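You operate a simulated robot arm through the tools that you are given. There is no shell and no other tool.

You run a simulated robot arm. Do the job below in one go: nothing can be reset, and whatever is moved stays where it is left.

JOB
Load the orange pad, dab the supply and return seams, close the tub.
Fine: take blue sealant from the open blue tub, cover both ducts' seams whole and put the pad back; the other pads and the white tub stay. Set down upright: what you pick out. A coat counts when it lies all over at full strength: go over it till it gets no stronger.

Only the result counts: the job must be done as asked and must still hold three seconds after the hand-in. Knocking over, shifting, dropping, spilling or breaking anything else fails it. Lids that push on must go on centred and level and be pressed home; caps that screw on are set level and turned clockwise until they are tight.

ROBOT AND FRAMES
A 6-joint arm with a two-finger gripper on a trunk, on a base that moves. Base frame: it is fixed to the floor where the robot stands at the start and does not move with it; the origin is under the middle of the robot, x ahead of it, y to its left, z up. Units: mm, rad, N and s.
With the tool pointing down near the work surface it reaches from about 160 to 620 mm from the robot's upright axis, wherever it stands. Its first joint turns from -2.897 to 2.897 rad. Places, roughly: blue tub [-2000, -1250, 1000]; lid of the white tub (13x13x4 cm) [-2000, -1300, 900]; orange sponge pad, purple sponge pad, yellow spong [-1750, -1250, 1000]; return square duct [-1750, -1750, 1000]; supply square duct [-2000, -1500, 1000]; white tub [-2000, -1250, 1000]. Payload 2.45 kg.
The TCP is the grasp point between the finger pads, 26 mm short of the fingertips. In the tool frame z runs along the fingers and y along their closing line. The gripper opens to 96 mm; its body begins 69 mm behind the TCP.
Orientation is that of the tool frame in the base frame, as a unit quaternion [w, x, y, z]. With the fingers straight down and closing along the base's y, the tool's x points along the base's -x, its y along +y and its z along -z.

CONTROLS
- The arm moves only by the tool jog_arm. Its argument "commands" is a list of rows, each an object of numbers (a shift or turn left out is 0, a gripper value left out holds the last): "dx", "dy", "dz": the shift along the tool's x, y, z in mm; "rx", "ry", "rz": the turn, a rotation vector about the tool's x, y, z in rad; "claw": the finger opening in mm, from 0 to 96. In form: [{"dx": .., "dy": .., "dz": .., "rx": .., "ry": .., "rz": .., "claw": ..}, ...]. A call has 1 to 20 rows; each row shifts and turns the commanded pose from where the row before left it, along the tool's axes as they then stand. Rows are played at 5 a second. More than 50 mm and 0.15 rad between two rows, or a gripper value outside its range, and nothing of the call is played. Where a pose cannot be reached the arm comes as near as it can. A force on the tool above 40 N (or 10 N above the force at the start of the call, whichever is more), or a blocked arm, ends the call early, and 0.2 s more pass. Each finger travels about 119.9 mm/s and halts on what it meets, pressing with about 43 N; the grip force reading is that of the motor and also rises with nothing between the fingers. The clock runs only during rows and for 0.2 s after the last one: add rows that do not move to give the fingers time. The reply holds the time, the measured pose of the TCP, the force on the tool along the base axes, the opening and the grip force, in the units named above and with some noise, with the torque about the TCP (base axes, N m) and any sound that the robot's microphone picked up.
- Cameras (640 x 400 px; columns grow to the right, rows downward): "scene" is now at [31.7, 140.6, 1152.7]; the picture's right is [-0.16, -0.99, 0.00], its down [-0.24, 0.04, -0.97] and it looks along [0.96, -0.15, -0.24] (base axes); focal length 287 px, centre (320, 200). "wrist" rides on the gripper at [82, 3, -98] in the tool frame; the picture's right is [-0.04, 1.00, 0.00], its down [-0.73, -0.03, -0.68] and it looks along [-0.68, -0.03, 0.73] (tool axes); focal length 256 px, centre (320, 200). There is no depth. A picture from a camera that has moved, and an enlarged one, comes with that camera's place and axes in the base frame and with its lens.
- get_image(camera): a new picture of that camera. The clock stands still meanwhile.
- raise_lower(by): slides the trunk up (or, below 0, down) by that many mm; the arm and the scene camera ride with it, the base frame stays. It gives what a move gives, with no picture.
- drive_base(legs): drives the robot by 1 to 6 legs, each [ahead, turn to the left] in mm and rad, along the robot's own axes; the way and the turn of a leg run together, so that a leg with both is an arc; at most 1500 mm and 3.142 rad a leg. The arm and the cameras ride along, it lands a little off, and it stops where it bumps. It gives what a move gives.
- aim_head(pan, tilt): turns the head with the scene camera to pan (to the left, within 2.705 rad either way) and tilt (down, from -0.506 to 1.204), counted from straight ahead of the robot. It gives what a move gives.
- enlarge(camera, box): a new picture of the part [left, top, right, bottom] of that camera's present view, enlarged. The clock stands still meanwhile.
- hand_in(): hands the job in; it is judged then, once.

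Places have to be worked out from the pictures, the camera data and where the tool is seen. Open the gripper and draw the arm clear of the work before you hand the job in, unless the task says otherwise.

The tools are called after "Emit:" as a command line: name --argument value ..., lists and objects as JSON in quotes. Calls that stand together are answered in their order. jog_arm: Moves the arm, as the interface text tells. Its arguments: {"type":"object","properties":{"commands":{"type":"array"}},"required":["commands"]} The other tools are called the same way: raise_lower (by) moves the trunk up or down; drive_base (legs) drives the base; aim_head (pan, tilt) turns the head that bears the scene camera; get_image (camera) takes a picture; enlarge (camera, box) takes an enlarged picture of a part of a camera's view; hand_in () hands the job in.

At the start:

```text
time: 0.0
tool_pos: [432.1, -136.9, 999.6]
orientation: [0.0, -0.001, 1.0, 0.0]
ft_force: [0.3, -0.5, 0.0]
moment: [0.0, 0.01, 0.01]
finger_gap: 95.8
finger_force: 0.0
trunk travel left (down, up): [-150.0, 0.0]
robot x, y, heading: [2.0, -5.5, 0.0]
head pan, tilt (commanded): [-0.157, 0.244]
```

scene: 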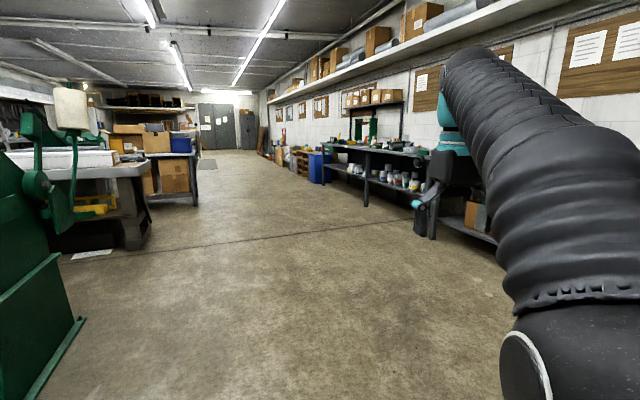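
wrist: 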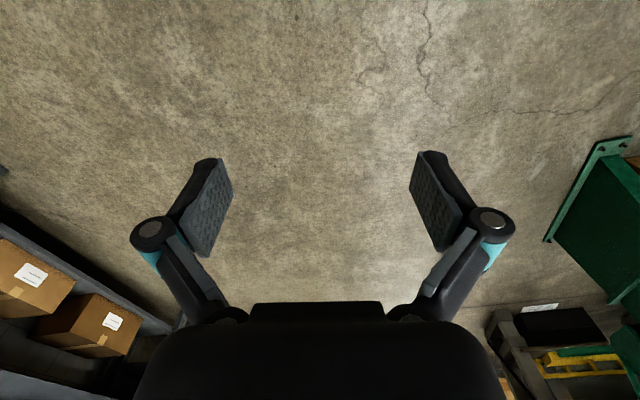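

The work lies behind and to the right of the robot; I turn the head that way to see it first.

Emit:
aim_head --pan -2.5 --tilt 0.15

```text
time: 2.2
tool_pos: [429.5, -137.0, 999.7]
orientation: [0.0, -0.001, 1.0, 0.0]
ft_force: [0.2, -0.3, 0.4]
moment: [-0.01, 0.01, 0.0]
finger_gap: 96.3
finger_force: 0.0
trunk travel left (down, up): [-150.0, 0.0]
robot x, y, heading: [-0.8, -2.9, -0.001]
head pan, tilt (commanded): [-2.499, 0.15]
```

The head is turned; I take a scene picture to see the workbench.

Emit:
get_image --camera "scene"

```text
taken
camera scene: at [-134.8, 99.6, 1161.5], right [-0.6, 0.8, 0.0], down [0.12, 0.09, -0.99], along [-0.79, -0.59, -0.15], focal length 287 px, centre (320, 200)
```

scene: 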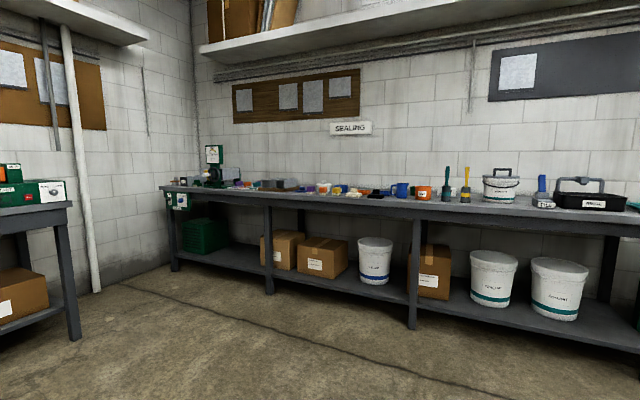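

Emit:
enlarge --camera "scene" --box '[160, 130, 400, 280]'

Emit:
enlarge --camera "scene" --box '[220, 160, 380, 260]'

```text
2.67 times, centred on (280, 205) of scene
camera zoom: at [-134.8, 99.6, 1161.5], right [-0.6, 0.8, 0.0], down [0.12, 0.09, -0.99], along [-0.79, -0.59, -0.15], focal length 766 px, centre (427, 187)
```

zoom: 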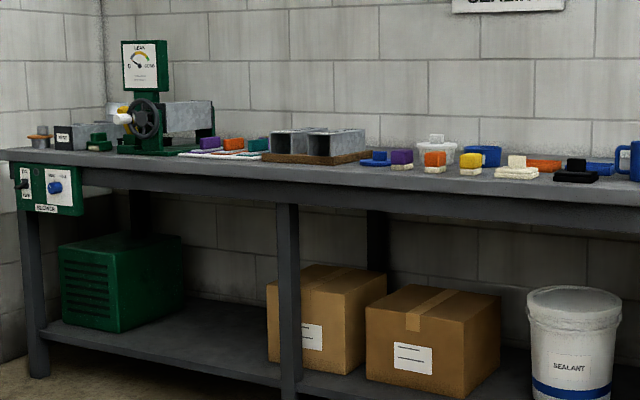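

```text
4.00 times, centred on (300, 210) of scene
camera zoom: at [-134.8, 99.6, 1161.5], right [-0.6, 0.8, 0.0], down [0.12, 0.09, -0.99], along [-0.79, -0.59, -0.15], focal length 1149 px, centre (400, 160)
```

zoom: 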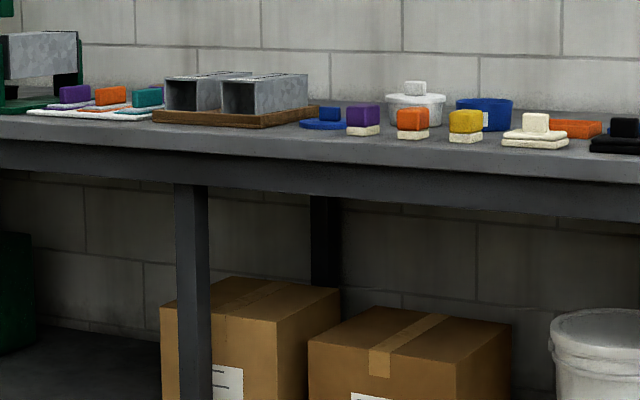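

The bench with ducts on a tray, tubs and pads stands about 2 m off behind the robot. I turn toward it and come part of the way to see it better.

Emit:
drive_base --legs '[[0, -2.5], [700, 0]]'

Emit:
aim_head --pan 0.0 --tilt 0.3

Emit:
get_image --camera "scene"

```text
time: 11.8
tool_pos: [-950.1, -664.0, 999.3]
orientation: [0.0, 0.934, 0.357, 0.001]
ft_force: [-0.6, 0.0, -0.5]
moment: [-0.01, -0.03, -0.04]
finger_gap: 95.7
finger_force: 0.0
trunk travel left (down, up): [-150.0, 0.0]
robot x, y, heading: [-536.8, -480.3, -2.418]
head pan, tilt (commanded): [-2.499, 0.15]
```

```text
time: 14.1
tool_pos: [-951.4, -663.5, 999.6]
orientation: [0.0, 0.934, 0.357, 0.0]
ft_force: [0.5, -0.7, 1.4]
moment: [0.01, -0.03, -0.01]
finger_gap: 95.8
finger_force: 0.0
trunk travel left (down, up): [-150.0, 0.0]
robot x, y, heading: [-541.3, -480.3, -2.417]
head pan, tilt (commanded): [0.0, 0.3]
```

```text
taken
camera scene: at [-462.1, -617.9, 1147.5], right [-0.66, 0.75, 0.0], down [0.22, 0.2, -0.96], along [-0.71, -0.63, -0.3], focal length 287 px, centre (320, 200)
```

scene: 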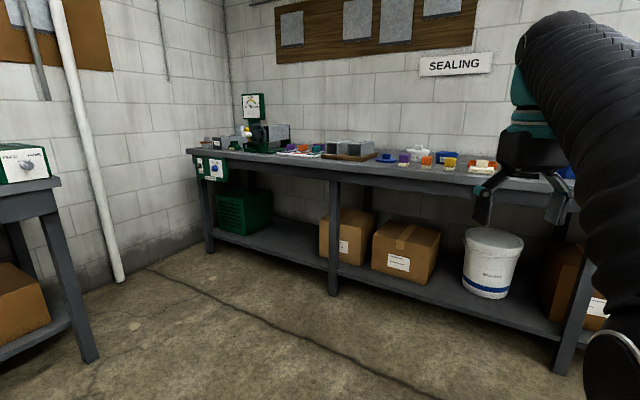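

The bench front runs at about 101.8° in the base frame; now I enlarge the items to get their layout.

Emit:
enlarge --camera "scene" --box '[270, 120, 510, 270]'

Emit:
enlarge --camera "scene" --box '[360, 130, 488, 210]'

Emit:
enlarge --camera "scene" --box '[184, 80, 376, 200]'

```text
2.67 times, centred on (390, 195) of scene
camera zoom: at [-462.1, -617.9, 1147.5], right [-0.66, 0.75, 0.0], down [0.22, 0.2, -0.96], along [-0.71, -0.63, -0.3], focal length 766 px, centre (133, 213)
```

zoom: 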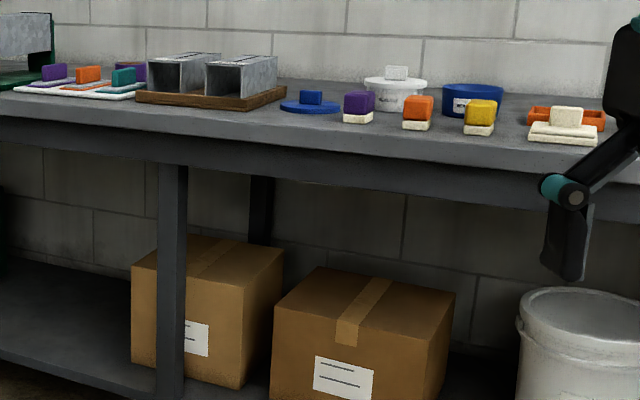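

```text
5.00 times, centred on (424, 170) of scene
camera zoom: at [-462.1, -617.9, 1147.5], right [-0.66, 0.75, 0.0], down [0.22, 0.2, -0.96], along [-0.71, -0.63, -0.3], focal length 1436 px, centre (-200, 350)
```

zoom: 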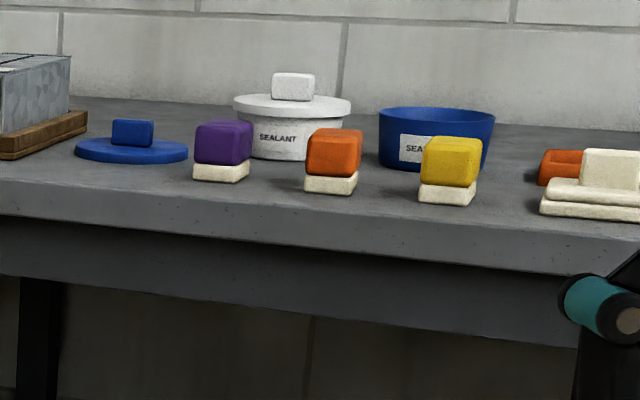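

```text
3.33 times, centred on (280, 140) of scene
camera zoom: at [-462.1, -617.9, 1147.5], right [-0.66, 0.75, 0.0], down [0.22, 0.2, -0.96], along [-0.71, -0.63, -0.3], focal length 957 px, centre (453, 400)
```

zoom: 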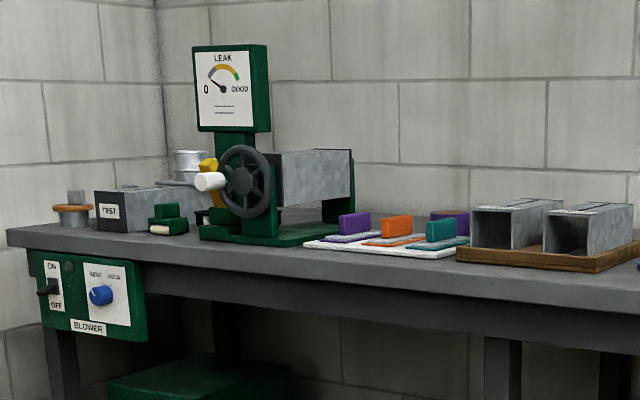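

Bench top lies near z≈860–870, pads near the front edge, tubs further back, tray with ducts to the left. I look down to see how far the robot's own base sticks out before I drive up to the bench.

Emit:
aim_head --pan 0.0 --tilt 1.2

Emit:
get_image --camera "scene"

Emit:
aim_head --pan -1.57 --tilt 1.0

Emit:
get_image --camera "scene"

```text
time: 15.3
tool_pos: [-950.9, -664.5, 1000.7]
orientation: [0.0, 0.934, 0.357, 0.0]
ft_force: [0.4, -0.2, 0.0]
moment: [0.0, 0.01, -0.02]
finger_gap: 95.8
finger_force: 0.1
trunk travel left (down, up): [-150.0, 0.0]
robot x, y, heading: [-540.3, -476.9, -2.415]
head pan, tilt (commanded): [0.0, 1.201]
```

```text
taken
camera scene: at [-434.1, -593.1, 1075.4], right [-0.66, 0.75, 0.0], down [0.7, 0.62, -0.36], along [-0.27, -0.24, -0.93], focal length 287 px, centre (320, 200)
```

scene: 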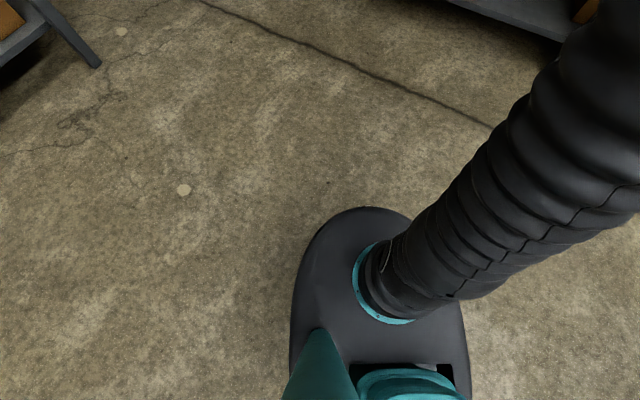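

```text
time: 16.9
tool_pos: [-950.0, -664.5, 999.8]
orientation: [0.001, 0.934, 0.357, 0.0]
ft_force: [0.8, -1.0, 0.2]
moment: [-0.01, -0.02, -0.02]
finger_gap: 95.8
finger_force: 0.0
trunk travel left (down, up): [-150.0, 0.0]
robot x, y, heading: [-540.4, -479.3, -2.414]
head pan, tilt (commanded): [-1.571, 1.0]
```

```text
taken
camera scene: at [-438.6, -503.9, 1088.0], right [0.75, 0.67, 0.0], down [0.56, -0.63, -0.54], along [-0.36, 0.4, -0.84], focal length 287 px, centre (320, 200)
```

scene: 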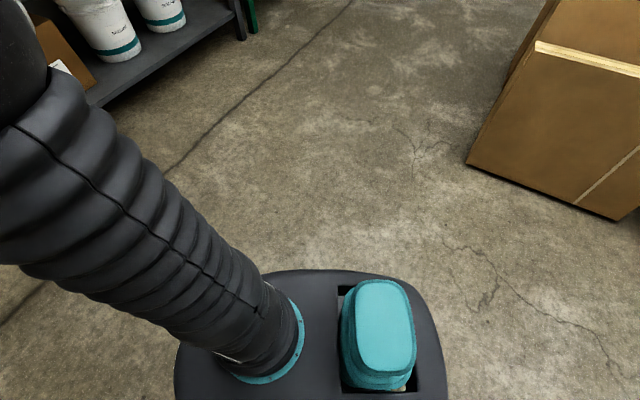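

The deck sticks out about 260 mm ahead and 200 mm to the side, so I will stand side-on with the bench to my right and drive along it. First I draw the arm in and up so it clears everything while turning.

Emit:
jog_arm --commands '[{"dz": -40}, {"dz": -40}, {"dz": -40}, {"dz": -20, "dx": 30}, {"dx": 40}, {"dx": 40}, {"dx": 30}, {}]'

Emit:
drive_base --legs '[[0, -0.484], [930, 0]]'

```text
time: 18.8
tool_pos: [-840.3, -566.2, 1005.9]
orientation: [0.001, 0.934, 0.358, -0.002]
ft_force: [-0.2, 0.3, -0.3]
moment: [0.01, -0.01, 0.04]
finger_gap: 96.2
finger_force: 0.1
out of reach, approached as far as the arm can: row 1, 2, 3, 4, 7
trunk travel left (down, up): [-150.0, 0.0]
robot x, y, heading: [-540.6, -474.6, -2.415]
head pan, tilt (commanded): [-1.571, 1.0]
```

```text
time: 24.9
tool_pos: [-1738.9, -620.9, 1006.5]
orientation: [-0.001, 0.994, 0.111, -0.002]
ft_force: [-0.3, 0.7, 0.2]
moment: [0.0, -0.01, 0.04]
finger_gap: 96.2
finger_force: 0.1
trunk travel left (down, up): [-150.0, 0.0]
robot x, y, heading: [-1433.9, -687.6, -2.921]
head pan, tilt (commanded): [-1.571, 1.0]
```

The robot stands about 490 mm in front of the bench, facing it. I look to the left over the work items before turning.

Emit:
aim_head --pan 0.5 --tilt 0.45

Emit:
get_image --camera "scene"

```text
time: 26.9
tool_pos: [-1739.1, -621.6, 1006.4]
orientation: [-0.001, 0.994, 0.112, -0.002]
ft_force: [-0.1, -0.5, -0.7]
moment: [-0.02, -0.02, 0.03]
finger_gap: 95.9
finger_force: 0.1
trunk travel left (down, up): [-150.0, 0.0]
robot x, y, heading: [-1433.9, -691.8, -2.924]
head pan, tilt (commanded): [0.499, 0.45]
```

```text
taken
camera scene: at [-1411.2, -891.5, 1133.5], right [-0.66, 0.75, 0.0], down [0.33, 0.29, -0.9], along [-0.68, -0.59, -0.44], focal length 287 px, centre (320, 200)
```

scene: 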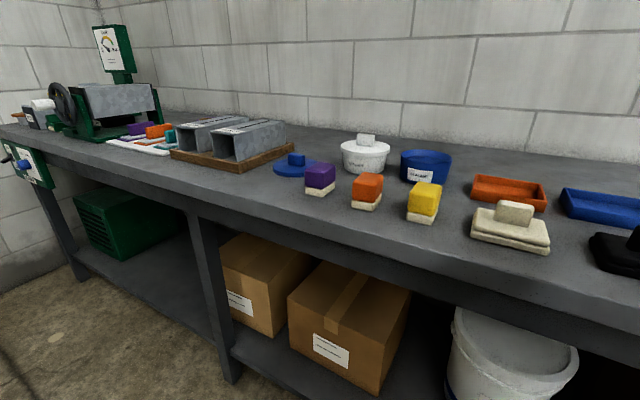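

Emit:
enlarge --camera "scene" --box '[160, 100, 320, 200]'

Emit:
enlarge --camera "scene" --box '[264, 120, 472, 250]'

```text
4.00 times, centred on (240, 150) of scene
camera zoom: at [-1411.2, -891.5, 1133.5], right [-0.66, 0.75, 0.0], down [0.33, 0.29, -0.9], along [-0.68, -0.59, -0.44], focal length 1149 px, centre (640, 400)
```

zoom: 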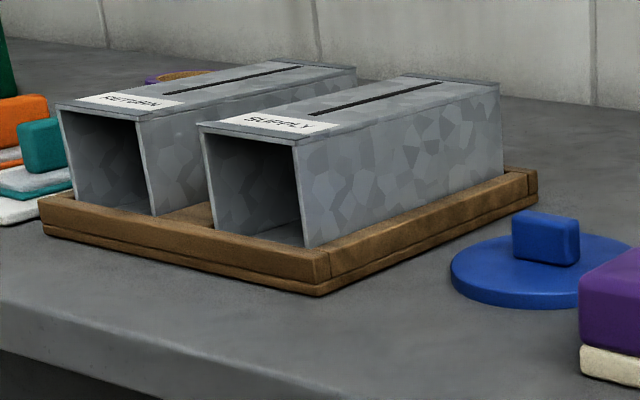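

```text
3.08 times, centred on (368, 185) of scene
camera zoom: at [-1411.2, -891.5, 1133.5], right [-0.66, 0.75, 0.0], down [0.33, 0.29, -0.9], along [-0.68, -0.59, -0.44], focal length 884 px, centre (172, 246)
```

zoom: 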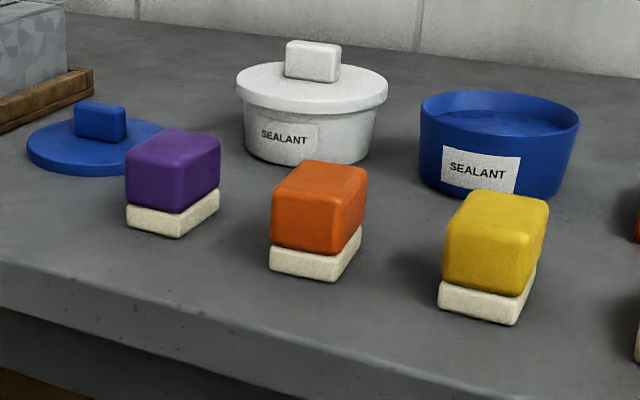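

From two views: bench top z≈874, front edge about 76 mm out from the legs; tubs about 320 mm in, pads about 105 mm in, duct tray s≈-140…140. I turn so the bench is on my right, well clear of it, and check the landing.

Emit:
drive_base --legs '[[0, 1.559]]'

```text
time: 31.1
tool_pos: [-1502.8, -996.7, 1005.6]
orientation: [0.001, 0.625, 0.781, -0.002]
ft_force: [-0.2, 0.8, -0.3]
moment: [-0.01, 0.0, 0.04]
finger_gap: 96.0
finger_force: 0.0
trunk travel left (down, up): [-150.0, 0.0]
robot x, y, heading: [-1432.8, -688.1, -1.354]
head pan, tilt (commanded): [0.499, 0.45]
```

Heading is -1.354 (wanted -1.365), position unchanged. Now an S-curve that brings me about 160 mm nearer to the bench.

Emit:
drive_base --legs '[[241, -0.7], [241, 0.69]]'

```text
time: 35.3
tool_pos: [-1564.8, -1457.7, 1006.2]
orientation: [0.001, 0.624, 0.781, -0.002]
ft_force: [1.1, -0.3, 0.0]
moment: [0.0, 0.01, -0.02]
finger_gap: 95.8
finger_force: 0.0
trunk travel left (down, up): [-150.0, 0.0]
robot x, y, heading: [-1494.7, -1154.2, -1.353]
head pan, tilt (commanded): [0.499, 0.45]
```

I stand at s≈420, 340 mm from the leg line, parallel to the bench. I look right over the bench to refine the layout.

Emit:
aim_head --pan -1.57 --tilt 0.6

Emit:
get_image --camera "scene"

Emit:
aim_head --pan -1.1 --tilt 0.6

Emit:
get_image --camera "scene"

```text
time: 37.3
tool_pos: [-1565.2, -1459.0, 1006.0]
orientation: [0.001, 0.625, 0.781, -0.001]
ft_force: [0.6, 0.1, -0.7]
moment: [0.03, -0.01, 0.0]
finger_gap: 96.1
finger_force: 0.1
trunk travel left (down, up): [-150.0, 0.0]
robot x, y, heading: [-1497.8, -1153.9, -1.352]
head pan, tilt (commanded): [-1.571, 0.6]
```

```text
taken
camera scene: at [-1442.6, -1078.7, 1120.0], right [-0.22, 0.98, 0.0], down [0.55, 0.12, -0.83], along [-0.81, -0.18, -0.56], focal length 287 px, centre (320, 200)
```

scene: 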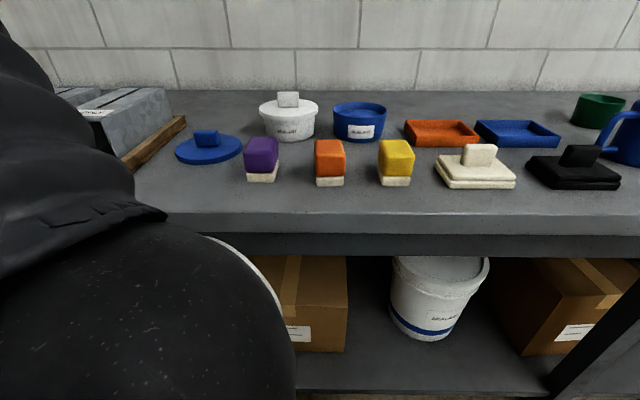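

```text
time: 38.2
tool_pos: [-1564.4, -1458.3, 1006.3]
orientation: [0.001, 0.625, 0.781, -0.003]
ft_force: [-0.5, -0.1, -0.5]
moment: [-0.01, 0.0, -0.01]
finger_gap: 96.0
finger_force: 0.2
trunk travel left (down, up): [-150.0, 0.0]
robot x, y, heading: [-1497.1, -1152.6, -1.35]
head pan, tilt (commanded): [-1.1, 0.6]
```

```text
taken
camera scene: at [-1424.5, -1115.7, 1120.0], right [-0.64, 0.77, 0.0], down [0.44, 0.36, -0.83], along [-0.64, -0.52, -0.56], focal length 287 px, centre (320, 200)
```

scene: 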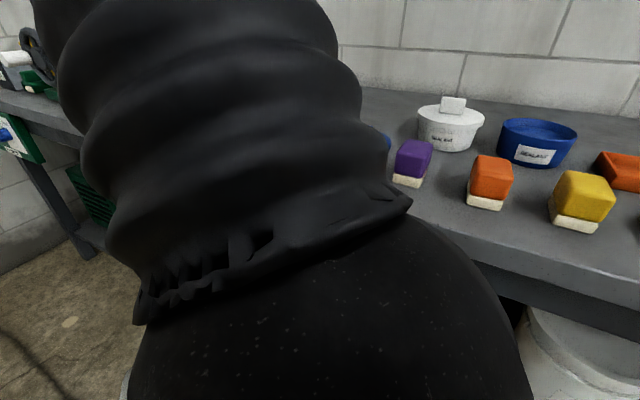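

The whole row is in view. I enlarge it to read off positions and sizes of the pads, tubs and lid.

Emit:
aim_head --pan -1.57 --tilt 0.6

Emit:
enlarge --camera "scene" --box '[160, 80, 320, 180]'

Emit:
enlarge --camera "scene" --box '[270, 90, 430, 190]'

```text
time: 39.1
tool_pos: [-1564.4, -1458.1, 1006.2]
orientation: [0.001, 0.625, 0.781, -0.002]
ft_force: [0.6, 0.3, -0.4]
moment: [0.0, -0.01, 0.0]
finger_gap: 96.2
finger_force: 0.0
trunk travel left (down, up): [-150.0, 0.0]
robot x, y, heading: [-1494.2, -1156.4, -1.355]
head pan, tilt (commanded): [-1.571, 0.6]
```

```text
4.00 times, centred on (240, 130) of scene
camera zoom: at [-1442.6, -1078.8, 1120.0], right [-0.22, 0.98, 0.0], down [0.55, 0.12, -0.83], along [-0.81, -0.18, -0.56], focal length 1149 px, centre (640, 480)
```

zoom: 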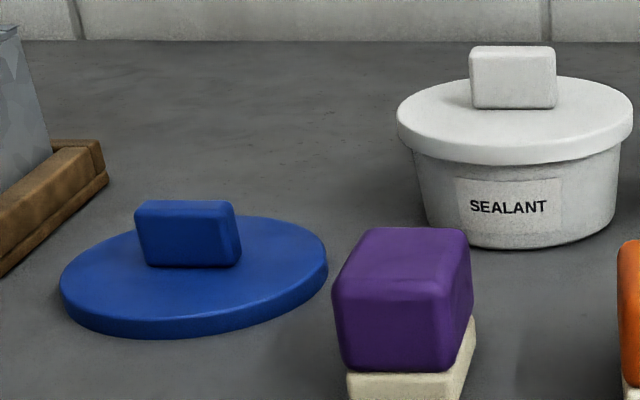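

```text
4.00 times, centred on (350, 140) of scene
camera zoom: at [-1442.6, -1078.8, 1120.0], right [-0.22, 0.98, 0.0], down [0.55, 0.12, -0.83], along [-0.81, -0.18, -0.56], focal length 1149 px, centre (200, 440)
```

zoom: 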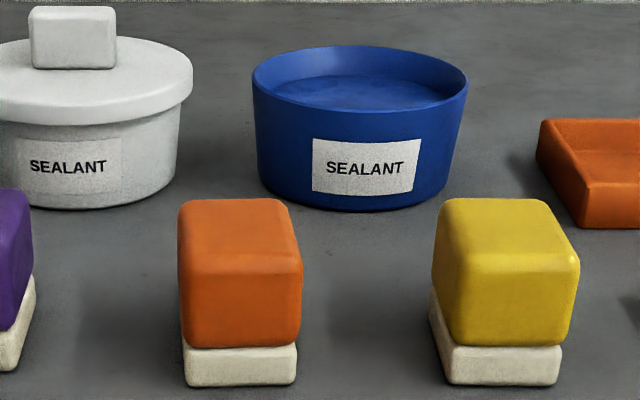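

Two-view fit gives bench z≈878, orange pad centre ≈(-1857,-1154) (block about 47×61, 54 tall), blue tub centre ≈(-2070,-1130), rim z≈930. I back up along the bench and slide in gently to stand closer, near s≈265.

Emit:
drive_base --legs '[[-520, 0]]'

Emit:
drive_base --legs '[[343, -0.27], [343, 0.263]]'

```text
time: 42.1
tool_pos: [-1676.2, -955.1, 1005.8]
orientation: [0.001, 0.62, 0.785, -0.002]
ft_force: [0.2, 0.4, -0.1]
moment: [0.0, 0.01, -0.01]
finger_gap: 95.8
finger_force: 0.0
trunk travel left (down, up): [-150.0, 0.0]
robot x, y, heading: [-1609.1, -649.3, -1.343]
head pan, tilt (commanded): [-1.571, 0.6]
```

```text
time: 44.6
tool_pos: [-1722.4, -1260.4, 1006.5]
orientation: [0.0, 0.72, 0.694, -0.002]
ft_force: [0.4, -0.2, 0.1]
moment: [-0.01, 0.02, -0.02]
finger_gap: 96.1
finger_force: 0.0
trunk travel left (down, up): [-150.0, 0.0]
robot x, y, heading: [-1575.2, -981.3, -1.606]
head pan, tilt (commanded): [-1.571, 0.6]
stopped in leg 2: the robot was blocked; the commanded pose is now the measured one
```

The base was blocked before the S-curve was done, so it is wider than I judged; I back away a little and look at where it touched.

Emit:
aim_head --pan -1.3 --tilt 1.1

Emit:
get_image --camera "scene"

```text
time: 45.5
tool_pos: [-1722.8, -1262.1, 1005.9]
orientation: [-0.001, 0.721, 0.693, -0.003]
ft_force: [0.6, 0.0, 0.5]
moment: [0.03, 0.0, -0.01]
finger_gap: 95.9
finger_force: 0.0
trunk travel left (down, up): [-150.0, 0.0]
robot x, y, heading: [-1578.3, -987.2, -1.608]
head pan, tilt (commanded): [-1.3, 1.1]
```

```text
taken
camera scene: at [-1479.8, -944.4, 1081.4], right [-0.23, 0.97, 0.0], down [0.87, 0.2, -0.45], along [-0.44, -0.1, -0.89], focal length 287 px, centre (320, 200)
```

scene: 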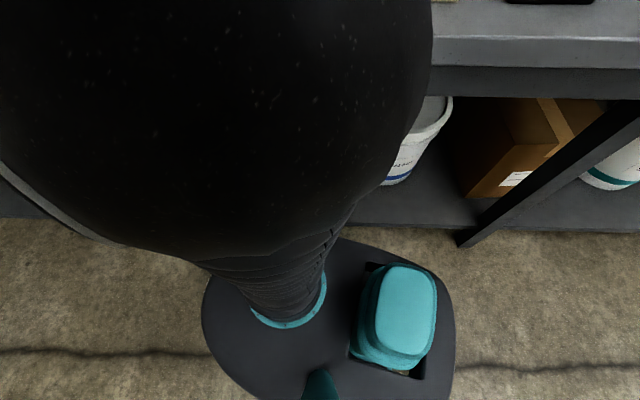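

The leg/shelf front is about 45 mm nearer than I judged, so the front right corner touched it. Turning left on the spot takes that corner away from the bench and leaves me parallel, ~50 mm clear.

Emit:
drive_base --legs '[[-30, 0.0], [0, 0.245]]'

Emit:
aim_head --pan -1.57 --tilt 0.6

Emit:
get_image --camera "scene"

```text
time: 47.2
tool_pos: [-1649.4, -1259.5, 1006.2]
orientation: [0.001, 0.63, 0.777, -0.003]
ft_force: [1.1, -0.6, 0.0]
moment: [0.02, 0.0, 0.0]
finger_gap: 95.7
finger_force: 0.2
trunk travel left (down, up): [-150.0, 0.0]
robot x, y, heading: [-1576.5, -949.1, -1.364]
head pan, tilt (commanded): [-1.3, 1.1]
```

```text
time: 48.1
tool_pos: [-1650.6, -1258.1, 1006.8]
orientation: [0.001, 0.63, 0.777, -0.003]
ft_force: [1.2, -0.8, 0.0]
moment: [-0.04, -0.03, 0.02]
finger_gap: 96.1
finger_force: 0.0
trunk travel left (down, up): [-150.0, 0.0]
robot x, y, heading: [-1576.4, -953.7, -1.364]
head pan, tilt (commanded): [-1.571, 0.6]
```

```text
taken
camera scene: at [-1521.4, -880.7, 1119.9], right [-0.21, 0.98, 0.0], down [0.55, 0.12, -0.82], along [-0.81, -0.17, -0.57], focal length 287 px, centre (320, 200)
```

scene: 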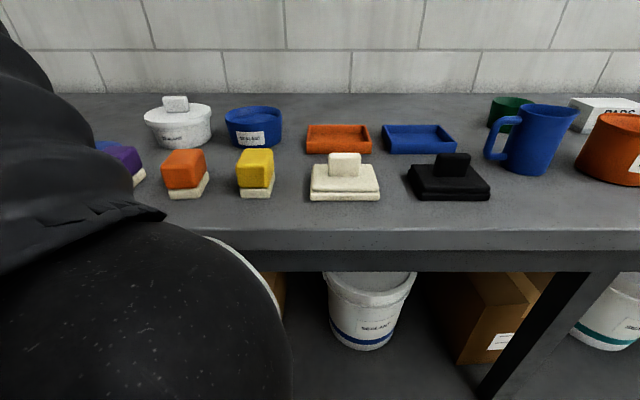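

I am parallel to the bench (heading -1.364), about 50 mm off the legs. I drive ahead ~210 mm so pad, tub and lid are all within reach, then test how high the tool can go.

Emit:
drive_base --legs '[[205, 0.0]]'

Emit:
aim_head --pan -1.57 --tilt 0.6

Emit:
get_image --camera "scene"

```text
time: 49.8
tool_pos: [-1606.9, -1464.0, 1006.0]
orientation: [0.001, 0.631, 0.776, -0.002]
ft_force: [0.6, 0.9, 0.0]
moment: [0.04, -0.02, 0.01]
finger_gap: 96.0
finger_force: 0.0
trunk travel left (down, up): [-150.0, 0.0]
robot x, y, heading: [-1528.9, -1160.3, -1.365]
head pan, tilt (commanded): [-1.571, 0.6]
```

```text
time: 50.4
tool_pos: [-1607.3, -1464.4, 1007.0]
orientation: [0.0, 0.631, 0.776, -0.002]
ft_force: [-0.1, -0.4, -0.3]
moment: [-0.03, -0.01, -0.04]
finger_gap: 95.9
finger_force: 0.1
trunk travel left (down, up): [-150.0, 0.0]
robot x, y, heading: [-1530.2, -1161.5, -1.366]
head pan, tilt (commanded): [-1.571, 0.6]
```

```text
taken
camera scene: at [-1478.2, -1087.2, 1120.0], right [-0.2, 0.98, 0.0], down [0.55, 0.12, -0.83], along [-0.81, -0.17, -0.56], focal length 287 px, centre (320, 200)
```

scene: 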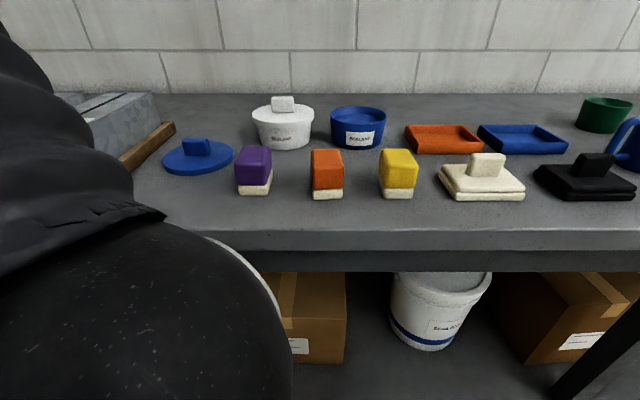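

I am at the loading spot. I turn the tool 90° in place so the fingers will close along the bench, then check the pose.

Emit:
jog_arm --commands '[{"rz": 0.143}, {"rz": 0.143}, {"rz": 0.143}, {"rz": 0.143}, {"rz": 0.143}, {"rz": 0.143}, {"rz": 0.143}, {"rz": 0.143}, {"rz": 0.143}, {"rz": 0.143}, {"rz": 0.14}, {}]'

```text
time: 53.0
tool_pos: [-1606.7, -1463.8, 1006.6]
orientation: [0.002, 0.995, 0.102, -0.002]
ft_force: [0.5, -0.5, -0.7]
moment: [-0.01, -0.01, 0.02]
finger_gap: 96.1
finger_force: 0.1
trunk travel left (down, up): [-150.0, 0.0]
robot x, y, heading: [-1535.6, -1160.5, -1.367]
head pan, tilt (commanded): [-1.571, 0.6]
```

Tool x now points back toward the robot and y along the bench. I test whether it can rise here, and then move inward.

Emit:
jog_arm --commands '[{"dz": -15}, {"dy": -40}, {"dy": -40}, {"dy": -40}, {"dx": -40}, {"dz": -15}, {}]'

```text
time: 54.6
tool_pos: [-1676.8, -1360.8, 996.6]
orientation: [0.002, 0.995, 0.104, -0.002]
ft_force: [-0.5, 0.0, -0.3]
moment: [0.01, 0.01, -0.03]
finger_gap: 96.0
finger_force: 0.2
out of reach, approached as far as the arm can: row 1, 2, 3, 4, 6
trunk travel left (down, up): [-150.0, 0.0]
robot x, y, heading: [-1531.2, -1159.7, -1.365]
head pan, tilt (commanded): [-1.571, 0.6]
```

Lower radius lowers the ceiling, so I go outward toward the bench and back along it to above the orange pad, watching the height.

Emit:
jog_arm --commands '[{"dx": -40, "dz": -5}, {"dx": -40, "dz": -5}, {"dx": -40, "dz": -10}, {"dx": -40, "dz": -10}, {"dz": -20}, {}]'

```text
time: 56.0
tool_pos: [-1831.7, -1393.6, 1011.6]
orientation: [0.002, 0.995, 0.104, -0.002]
ft_force: [0.2, 0.7, 0.3]
moment: [-0.04, -0.05, -0.03]
finger_gap: 95.8
finger_force: 0.1
out of reach, approached as far as the arm can: row 4, 5
trunk travel left (down, up): [-150.0, 0.0]
robot x, y, heading: [-1532.4, -1156.9, -1.368]
head pan, tilt (commanded): [-1.571, 0.6]
```

The ceiling is about 1011 here. I now move along the bench to above the orange pad and take a wrist picture.

Emit:
jog_arm --commands '[{"dy": -40, "dz": 6}, {"dy": -40, "dx": 5}, {"dy": -40, "dx": 5}, {"dy": -40, "dx": 5}, {"dy": -40, "dx": 5}, {"dy": -40, "dx": 5}, {}, {}]'

Emit:
get_image --camera "wrist"

Emit:
get_image --camera "scene"

```text
time: 57.8
tool_pos: [-1856.6, -1153.5, 1007.5]
orientation: [0.001, 0.995, 0.104, -0.001]
ft_force: [-0.7, 0.2, 0.6]
moment: [0.0, -0.05, 0.02]
finger_gap: 95.9
finger_force: 0.1
trunk travel left (down, up): [-150.0, 0.0]
robot x, y, heading: [-1529.8, -1159.5, -1.368]
head pan, tilt (commanded): [-1.571, 0.6]
```

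```text
taken
camera wrist: at [-1776.7, -1139.0, 1105.0], right [0.17, -0.99, 0.0], down [-0.72, -0.12, 0.68], along [-0.67, -0.12, -0.73], focal length 256 px, centre (320, 200)
```

wrist: 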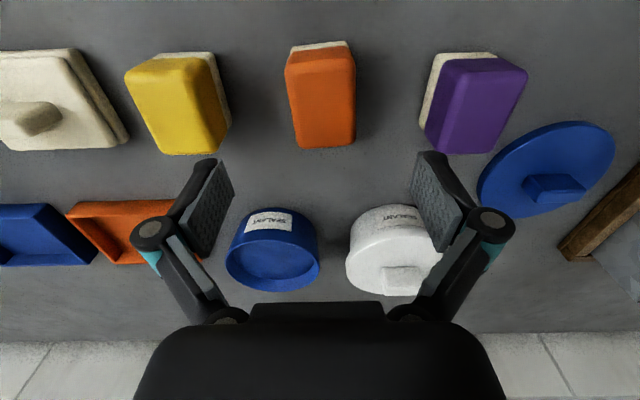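

```text
taken
camera scene: at [-1478.3, -1087.2, 1120.0], right [-0.2, 0.98, 0.0], down [0.55, 0.12, -0.83], along [-0.81, -0.17, -0.56], focal length 287 px, centre (320, 200)
```

scene: 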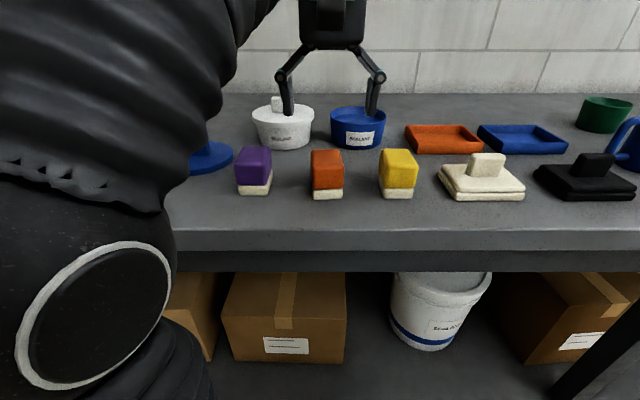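

Pads, tubs and lid are all in the wrist view. I enlarge the orange pad to check its centre against the line below the TCP.

Emit:
enlarge --camera "wrist" --box '[240, 20, 400, 120]'

Emit:
enlarge --camera "wrist" --box '[200, 90, 440, 240]'

```text
4.00 times, centred on (320, 70) of wrist
camera zoom: at [-1776.7, -1139.0, 1105.0], right [0.17, -0.99, 0.0], down [-0.72, -0.12, 0.68], along [-0.67, -0.12, -0.73], focal length 1024 px, centre (320, 720)
```

zoom: 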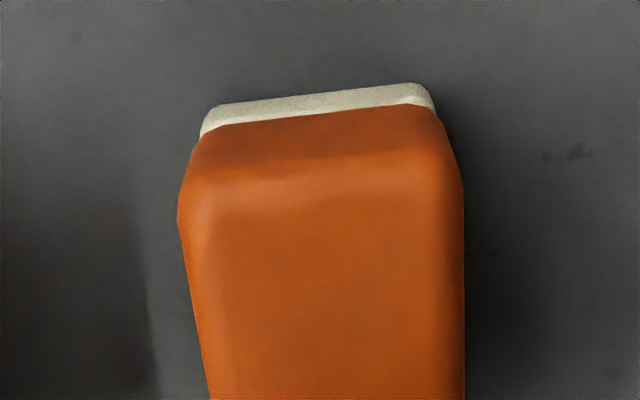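

```text
2.67 times, centred on (320, 165) of wrist
camera zoom: at [-1776.7, -1139.0, 1105.0], right [0.17, -0.99, 0.0], down [-0.72, -0.12, 0.68], along [-0.67, -0.12, -0.73], focal length 683 px, centre (320, 293)
```

zoom: 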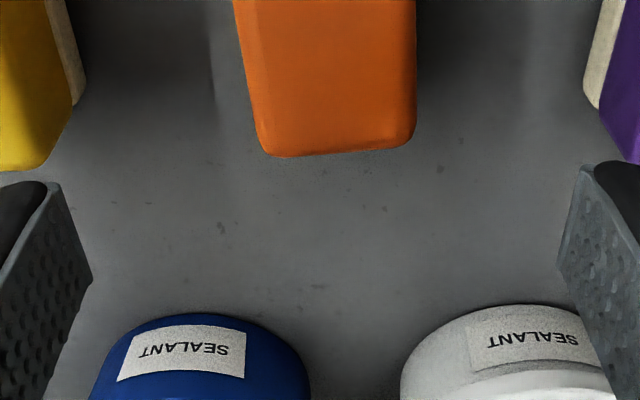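

The pad's centre lies about 5 mm toward the robot and 2 mm to the -b side of the TCP, yawed about 2.6°. I narrow the claw to 76, align and go part-way down for a check.

Emit:
jog_arm --commands '[{"claw": 76, "dx": 4.7, "dy": 2, "rz": -0.046}, {"dz": 20}, {"dz": 20}, {"dz": 10}, {}]'

Emit:
get_image --camera "wrist"

Emit:
enlarge --camera "scene" --box '[260, 100, 420, 200]'

```text
time: 59.0
tool_pos: [-1849.5, -1156.2, 956.6]
orientation: [0.003, 0.992, 0.127, -0.002]
ft_force: [0.6, 0.0, 0.4]
moment: [-0.02, 0.02, -0.03]
finger_gap: 76.1
finger_force: 0.1
trunk travel left (down, up): [-150.0, 0.0]
robot x, y, heading: [-1531.1, -1159.9, -1.366]
head pan, tilt (commanded): [-1.571, 0.6]
```

```text
taken
camera wrist: at [-1769.9, -1137.4, 1054.4], right [0.21, -0.98, 0.0], down [-0.72, -0.15, 0.68], along [-0.66, -0.15, -0.73], focal length 256 px, centre (320, 200)
```

wrist: 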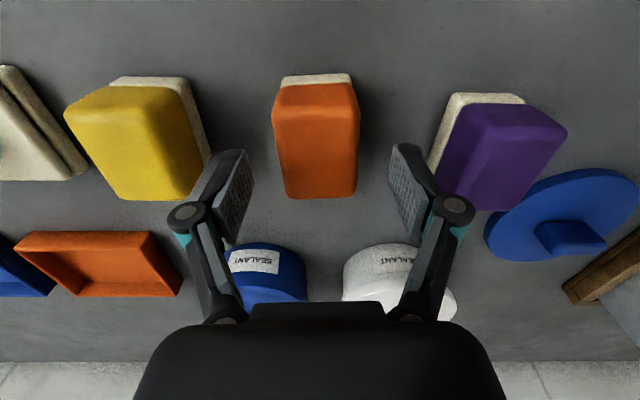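

```text
4.00 times, centred on (340, 150) of scene
camera zoom: at [-1478.3, -1087.2, 1120.0], right [-0.2, 0.98, 0.0], down [0.55, 0.12, -0.83], along [-0.81, -0.17, -0.56], focal length 1149 px, centre (240, 400)
```

zoom: 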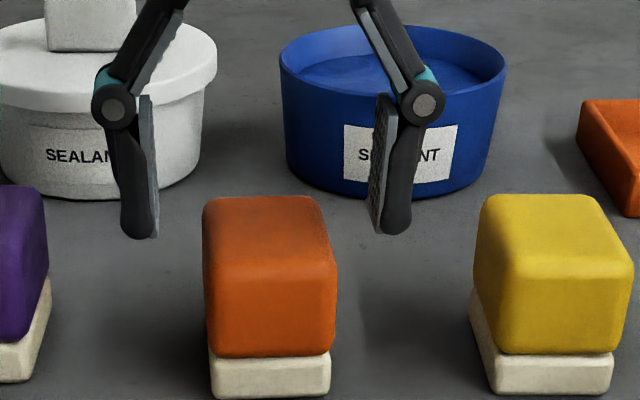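

Alignment is within 2 mm. I trim slightly, go down to TCP z≈921 and close on the orange block.

Emit:
jog_arm --commands '[{"dy": -1.5, "rz": -0.015, "dz": 10}, {"dz": 15}, {"dz": 10.5}, {}, {"claw": 60}, {"claw": 30}, {}, {}, {}]'

Emit:
get_image --camera "wrist"

Emit:
enlarge --camera "scene" --box '[260, 100, 420, 200]'

```text
time: 61.0
tool_pos: [-1850.0, -1153.3, 922.2]
orientation: [0.002, 0.991, 0.134, -0.001]
ft_force: [0.5, 0.0, 5.0]
moment: [0.05, -0.01, -0.04]
finger_gap: 45.0
finger_force: 43.1
trunk travel left (down, up): [-150.0, 0.0]
robot x, y, heading: [-1533.3, -1162.1, -1.363]
head pan, tilt (commanded): [-1.571, 0.6]
```

```text
taken
camera wrist: at [-1771.4, -1134.5, 1019.1], right [0.23, -0.97, 0.0], down [-0.71, -0.16, 0.68], along [-0.66, -0.16, -0.73], focal length 256 px, centre (320, 200)
```

wrist: 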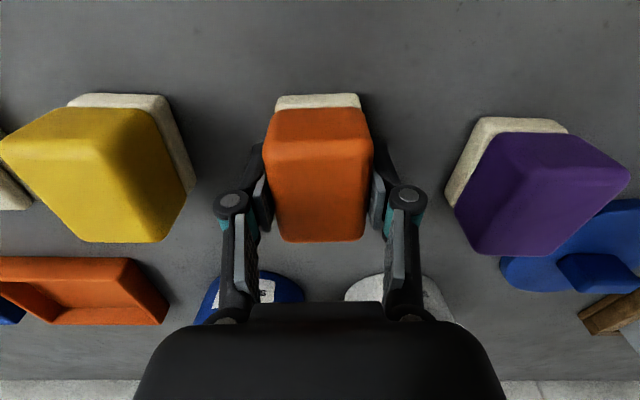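

```text
4.00 times, centred on (340, 150) of scene
camera zoom: at [-1478.1, -1087.2, 1120.0], right [-0.2, 0.98, 0.0], down [0.55, 0.12, -0.83], along [-0.81, -0.17, -0.56], focal length 1149 px, centre (240, 400)
```

zoom: 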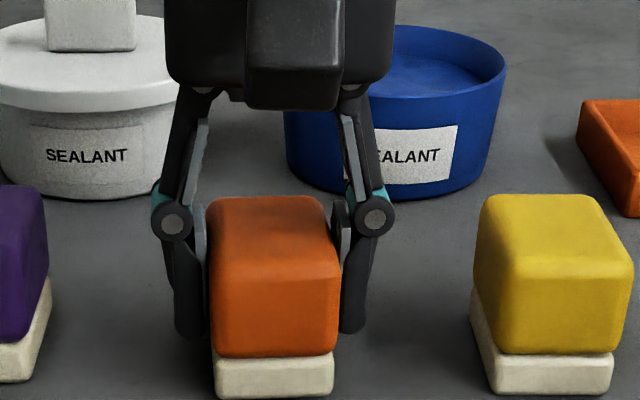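

The block is held (gap 45 mm, 43 N); the pad's home pose is TCP (-1850,-1153.3,922). I lift it straight up and look.

Emit:
jog_arm --commands '[{"dz": -10}, {"dz": -15}, {"dz": -20}, {"dz": -20}, {"dz": -15}, {}]'

Emit:
get_image --camera "wrist"

Emit:
get_image --camera "scene"

```text
time: 62.4
tool_pos: [-1853.4, -1154.4, 1000.2]
orientation: [0.002, 0.991, 0.134, -0.001]
ft_force: [0.6, 0.2, -1.1]
moment: [-0.04, -0.01, 0.0]
finger_gap: 44.9
finger_force: 43.1
trunk travel left (down, up): [-150.0, 0.0]
robot x, y, heading: [-1532.5, -1161.5, -1.362]
head pan, tilt (commanded): [-1.571, 0.6]
```

```text
taken
camera wrist: at [-1773.5, -1134.7, 1098.0], right [0.23, -0.97, 0.0], down [-0.71, -0.16, 0.68], along [-0.66, -0.16, -0.73], focal length 256 px, centre (320, 200)
```

wrist: 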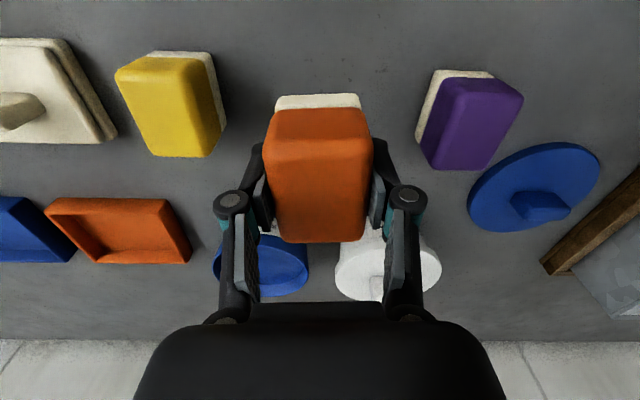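

```text
taken
camera scene: at [-1478.3, -1087.2, 1120.0], right [-0.2, 0.98, 0.0], down [0.55, 0.12, -0.83], along [-0.81, -0.17, -0.56], focal length 287 px, centre (320, 200)
```

scene: 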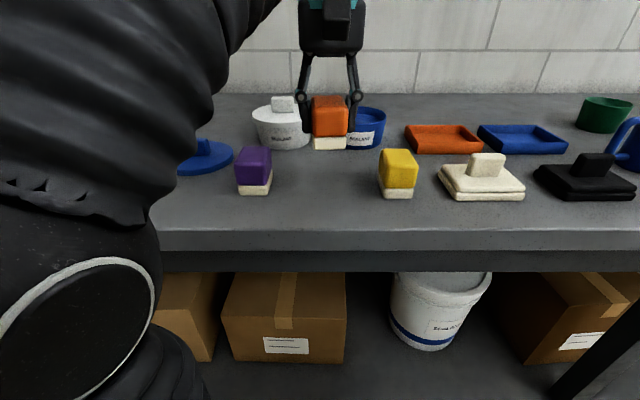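

The pad hangs level in the grip. I enlarge the wrist view around the tub to fix its centre better before moving over it.

Emit:
enlarge --camera "wrist" --box '[190, 200, 350, 300]'

```text
4.00 times, centred on (270, 250) of wrist
camera zoom: at [-1773.5, -1134.7, 1098.0], right [0.23, -0.97, 0.0], down [-0.71, -0.16, 0.68], along [-0.66, -0.16, -0.73], focal length 1024 px, centre (520, 0)
```

zoom: 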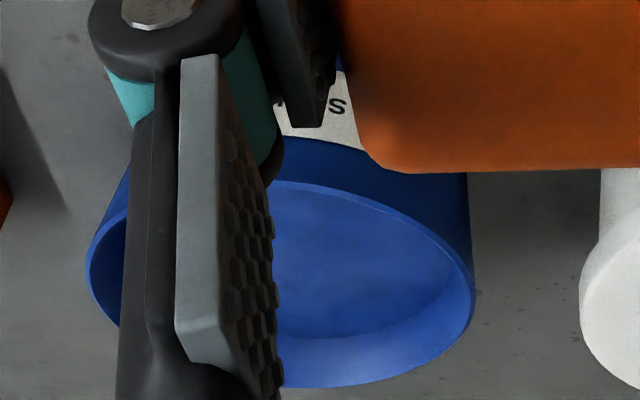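

Taking wrist and scene views together, bench z≈883, rim z≈936, tub centre ≈(-2054,-1128), pad bottom ≈40 mm below TCP. I move over the tub at height ~1003.

Emit:
jog_arm --commands '[{"dx": -20, "dy": -9, "dz": -4}, {"dx": -30, "dy": -13}, {"dx": -30, "dy": -13}, {"dx": -30, "dy": -13}, {"dx": -30, "dy": -13}, {"dx": -30, "dy": -13}, {"dx": -16, "dy": -5}, {}]'

Emit:
get_image --camera "wrist"

Emit:
get_image --camera "scene"

```text
time: 64.2
tool_pos: [-2035.4, -1127.8, 965.8]
orientation: [0.001, 0.991, 0.134, -0.004]
ft_force: [-0.5, 0.3, 24.7]
moment: [0.2, -0.69, 0.02]
finger_gap: 44.8
finger_force: 42.7
out of reach, approached as far as the arm can: row 3, 4, 5, 6, 7
trunk travel left (down, up): [-150.0, 0.0]
robot x, y, heading: [-1533.3, -1163.3, -1.366]
head pan, tilt (commanded): [-1.571, 0.6]
```

```text
taken
camera wrist: at [-1955.1, -1108.7, 1063.4], right [0.23, -0.97, 0.0], down [-0.71, -0.16, 0.69], along [-0.67, -0.16, -0.73], focal length 256 px, centre (320, 200)
```

wrist: 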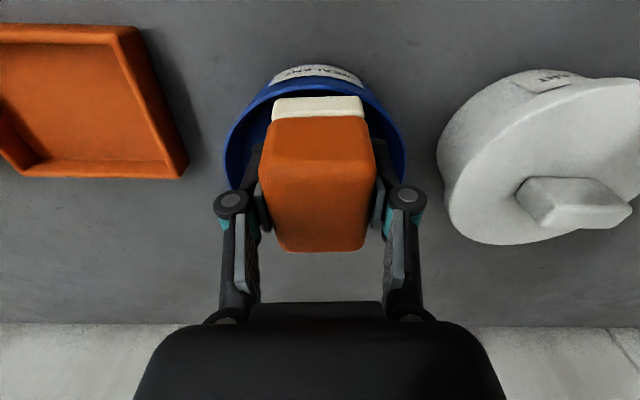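

```text
taken
camera scene: at [-1477.5, -1087.2, 1120.1], right [-0.2, 0.98, 0.0], down [0.55, 0.12, -0.83], along [-0.81, -0.17, -0.56], focal length 287 px, centre (320, 200)
```

scene: 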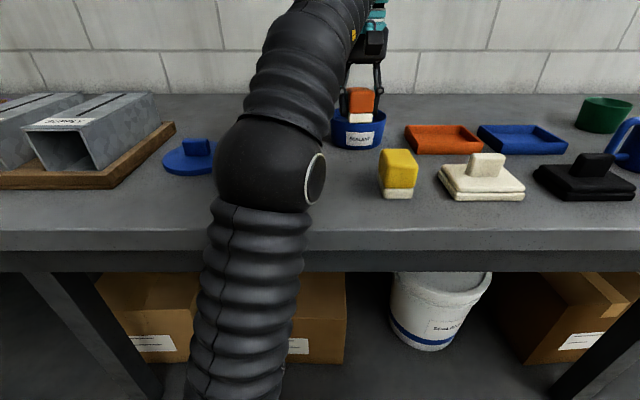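

The arm's reach limit pulled the tool down to 966, so the pad dipped into the tub's front part, with 25 N on its robot-side edge. I look closely before doing anything.

Emit:
enlarge --camera "wrist" --box '[200, 40, 440, 190]'

Emit:
enlarge --camera "scene" --box '[310, 60, 438, 140]'

```text
2.67 times, centred on (320, 115) of wrist
camera zoom: at [-1955.1, -1108.7, 1063.4], right [0.23, -0.97, 0.0], down [-0.71, -0.16, 0.69], along [-0.67, -0.16, -0.73], focal length 683 px, centre (320, 427)
```

zoom: 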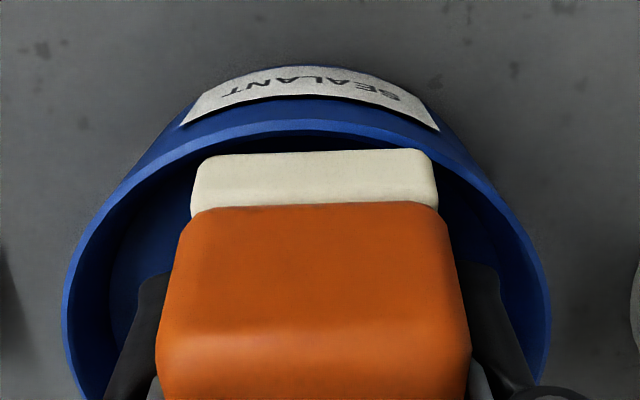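

```text
5.00 times, centred on (374, 100) of scene
camera zoom: at [-1477.5, -1087.2, 1120.1], right [-0.2, 0.98, 0.0], down [0.55, 0.12, -0.83], along [-0.81, -0.17, -0.56], focal length 1436 px, centre (50, 700)
```

zoom: 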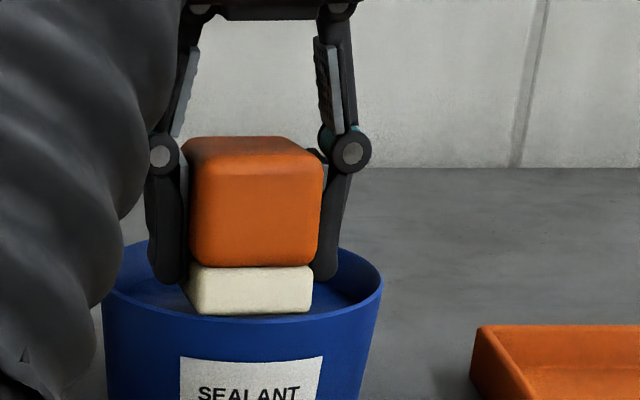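

The sponge's front corners sit just inside the front rim and press on its sloping wall. I ease it out by leaning the hand back toward the robot (ry negative) while rising, which swings the low edge away from the rim.

Emit:
jog_arm --commands '[{"dz": -8, "ry": -0.1}, {"dz": -10, "ry": -0.1}, {}]'

Emit:
get_image --camera "wrist"

```text
time: 65.0
tool_pos: [-2037.2, -1128.7, 983.3]
orientation: [0.015, 0.986, 0.133, -0.1]
ft_force: [-0.5, 0.5, -1.2]
moment: [0.04, 0.02, 0.0]
finger_gap: 44.1
finger_force: 43.5
trunk travel left (down, up): [-150.0, 0.0]
robot x, y, heading: [-1532.2, -1160.4, -1.363]
head pan, tilt (commanded): [-1.571, 0.6]
```

```text
taken
camera wrist: at [-1939.1, -1104.4, 1062.5], right [0.23, -0.97, 0.01], down [-0.57, -0.12, 0.81], along [-0.79, -0.19, -0.58], focal length 256 px, centre (320, 200)
```

wrist: 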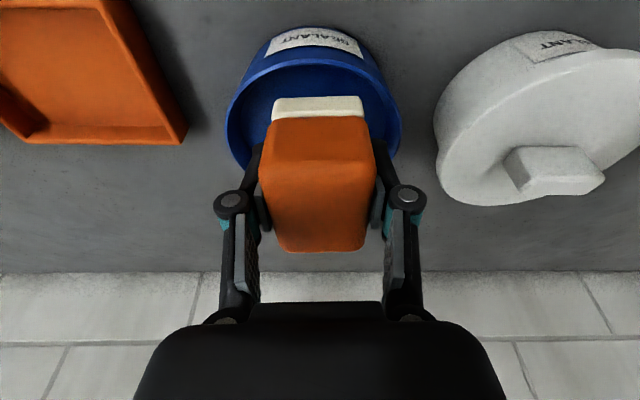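

The force is gone and the pad is clear at z 983. I lift further with a bit more lean, then carry it back above its home place and straighten the hand.

Emit:
jog_arm --commands '[{"dx": -4, "dz": -19.6, "ry": -0.1}, {}, {"dx": 41.5, "dz": -12.8, "dy": 18.35}, {"dx": 41.5, "dz": -12.8, "dy": 18.35}, {"dx": 41.5, "dz": -12.8, "dy": 18.35}, {"dx": 41.5, "dz": -12.8, "dy": 18.35}, {}, {"ry": 0.1}, {"ry": 0.1}, {"ry": 0.1}, {}]'

Emit:
get_image --camera "scene"

Emit:
get_image --camera "wrist"

```text
time: 67.4
tool_pos: [-1849.7, -1154.3, 1001.2]
orientation: [0.002, 0.991, 0.134, 0.0]
ft_force: [0.2, 0.6, -0.9]
moment: [0.0, 0.01, 0.01]
finger_gap: 44.3
finger_force: 42.4
trunk travel left (down, up): [-150.0, 0.0]
robot x, y, heading: [-1528.3, -1160.4, -1.363]
head pan, tilt (commanded): [-1.571, 0.6]
```

```text
taken
camera scene: at [-1478.2, -1087.2, 1120.0], right [-0.2, 0.98, 0.0], down [0.55, 0.12, -0.83], along [-0.81, -0.17, -0.56], focal length 287 px, centre (320, 200)
```

scene: 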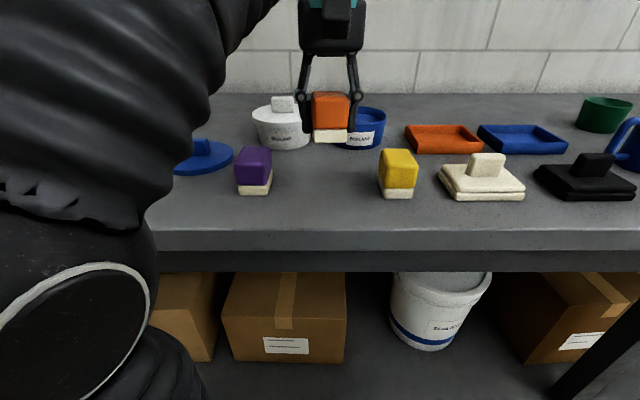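

```text
taken
camera wrist: at [-1770.4, -1134.2, 1099.1], right [0.23, -0.97, 0.0], down [-0.71, -0.16, 0.68], along [-0.66, -0.16, -0.73], focal length 256 px, centre (320, 200)
```

wrist: 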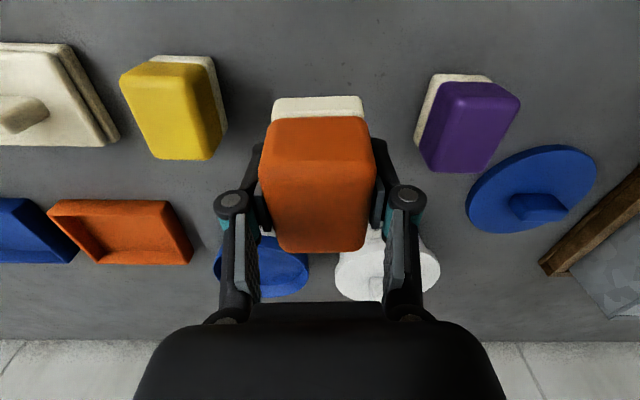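

The pad was pushed up a few mm in the grip by the rim. I set it down at home gently: first to z≈926, reading the force.

Emit:
jog_arm --commands '[{"dz": 20}, {"dz": 20}, {"dz": 20}, {"dz": 14}, {}]'

Emit:
jog_arm --commands '[{"dz": 2}, {"dz": 2}, {}]'

```text
time: 68.6
tool_pos: [-1847.8, -1153.8, 928.9]
orientation: [0.002, 0.991, 0.134, -0.001]
ft_force: [-1.0, -0.7, -0.4]
moment: [0.01, -0.06, 0.01]
finger_gap: 44.5
finger_force: 43.0
trunk travel left (down, up): [-150.0, 0.0]
robot x, y, heading: [-1533.2, -1157.8, -1.367]
head pan, tilt (commanded): [-1.571, 0.6]
```

```text
time: 69.4
tool_pos: [-1849.4, -1154.4, 922.7]
orientation: [0.002, 0.991, 0.134, -0.001]
ft_force: [0.6, 0.3, -1.0]
moment: [0.02, 0.03, 0.01]
finger_gap: 44.7
finger_force: 42.5
trunk travel left (down, up): [-150.0, 0.0]
robot x, y, heading: [-1530.9, -1160.9, -1.366]
head pan, tilt (commanded): [-1.571, 0.6]
```

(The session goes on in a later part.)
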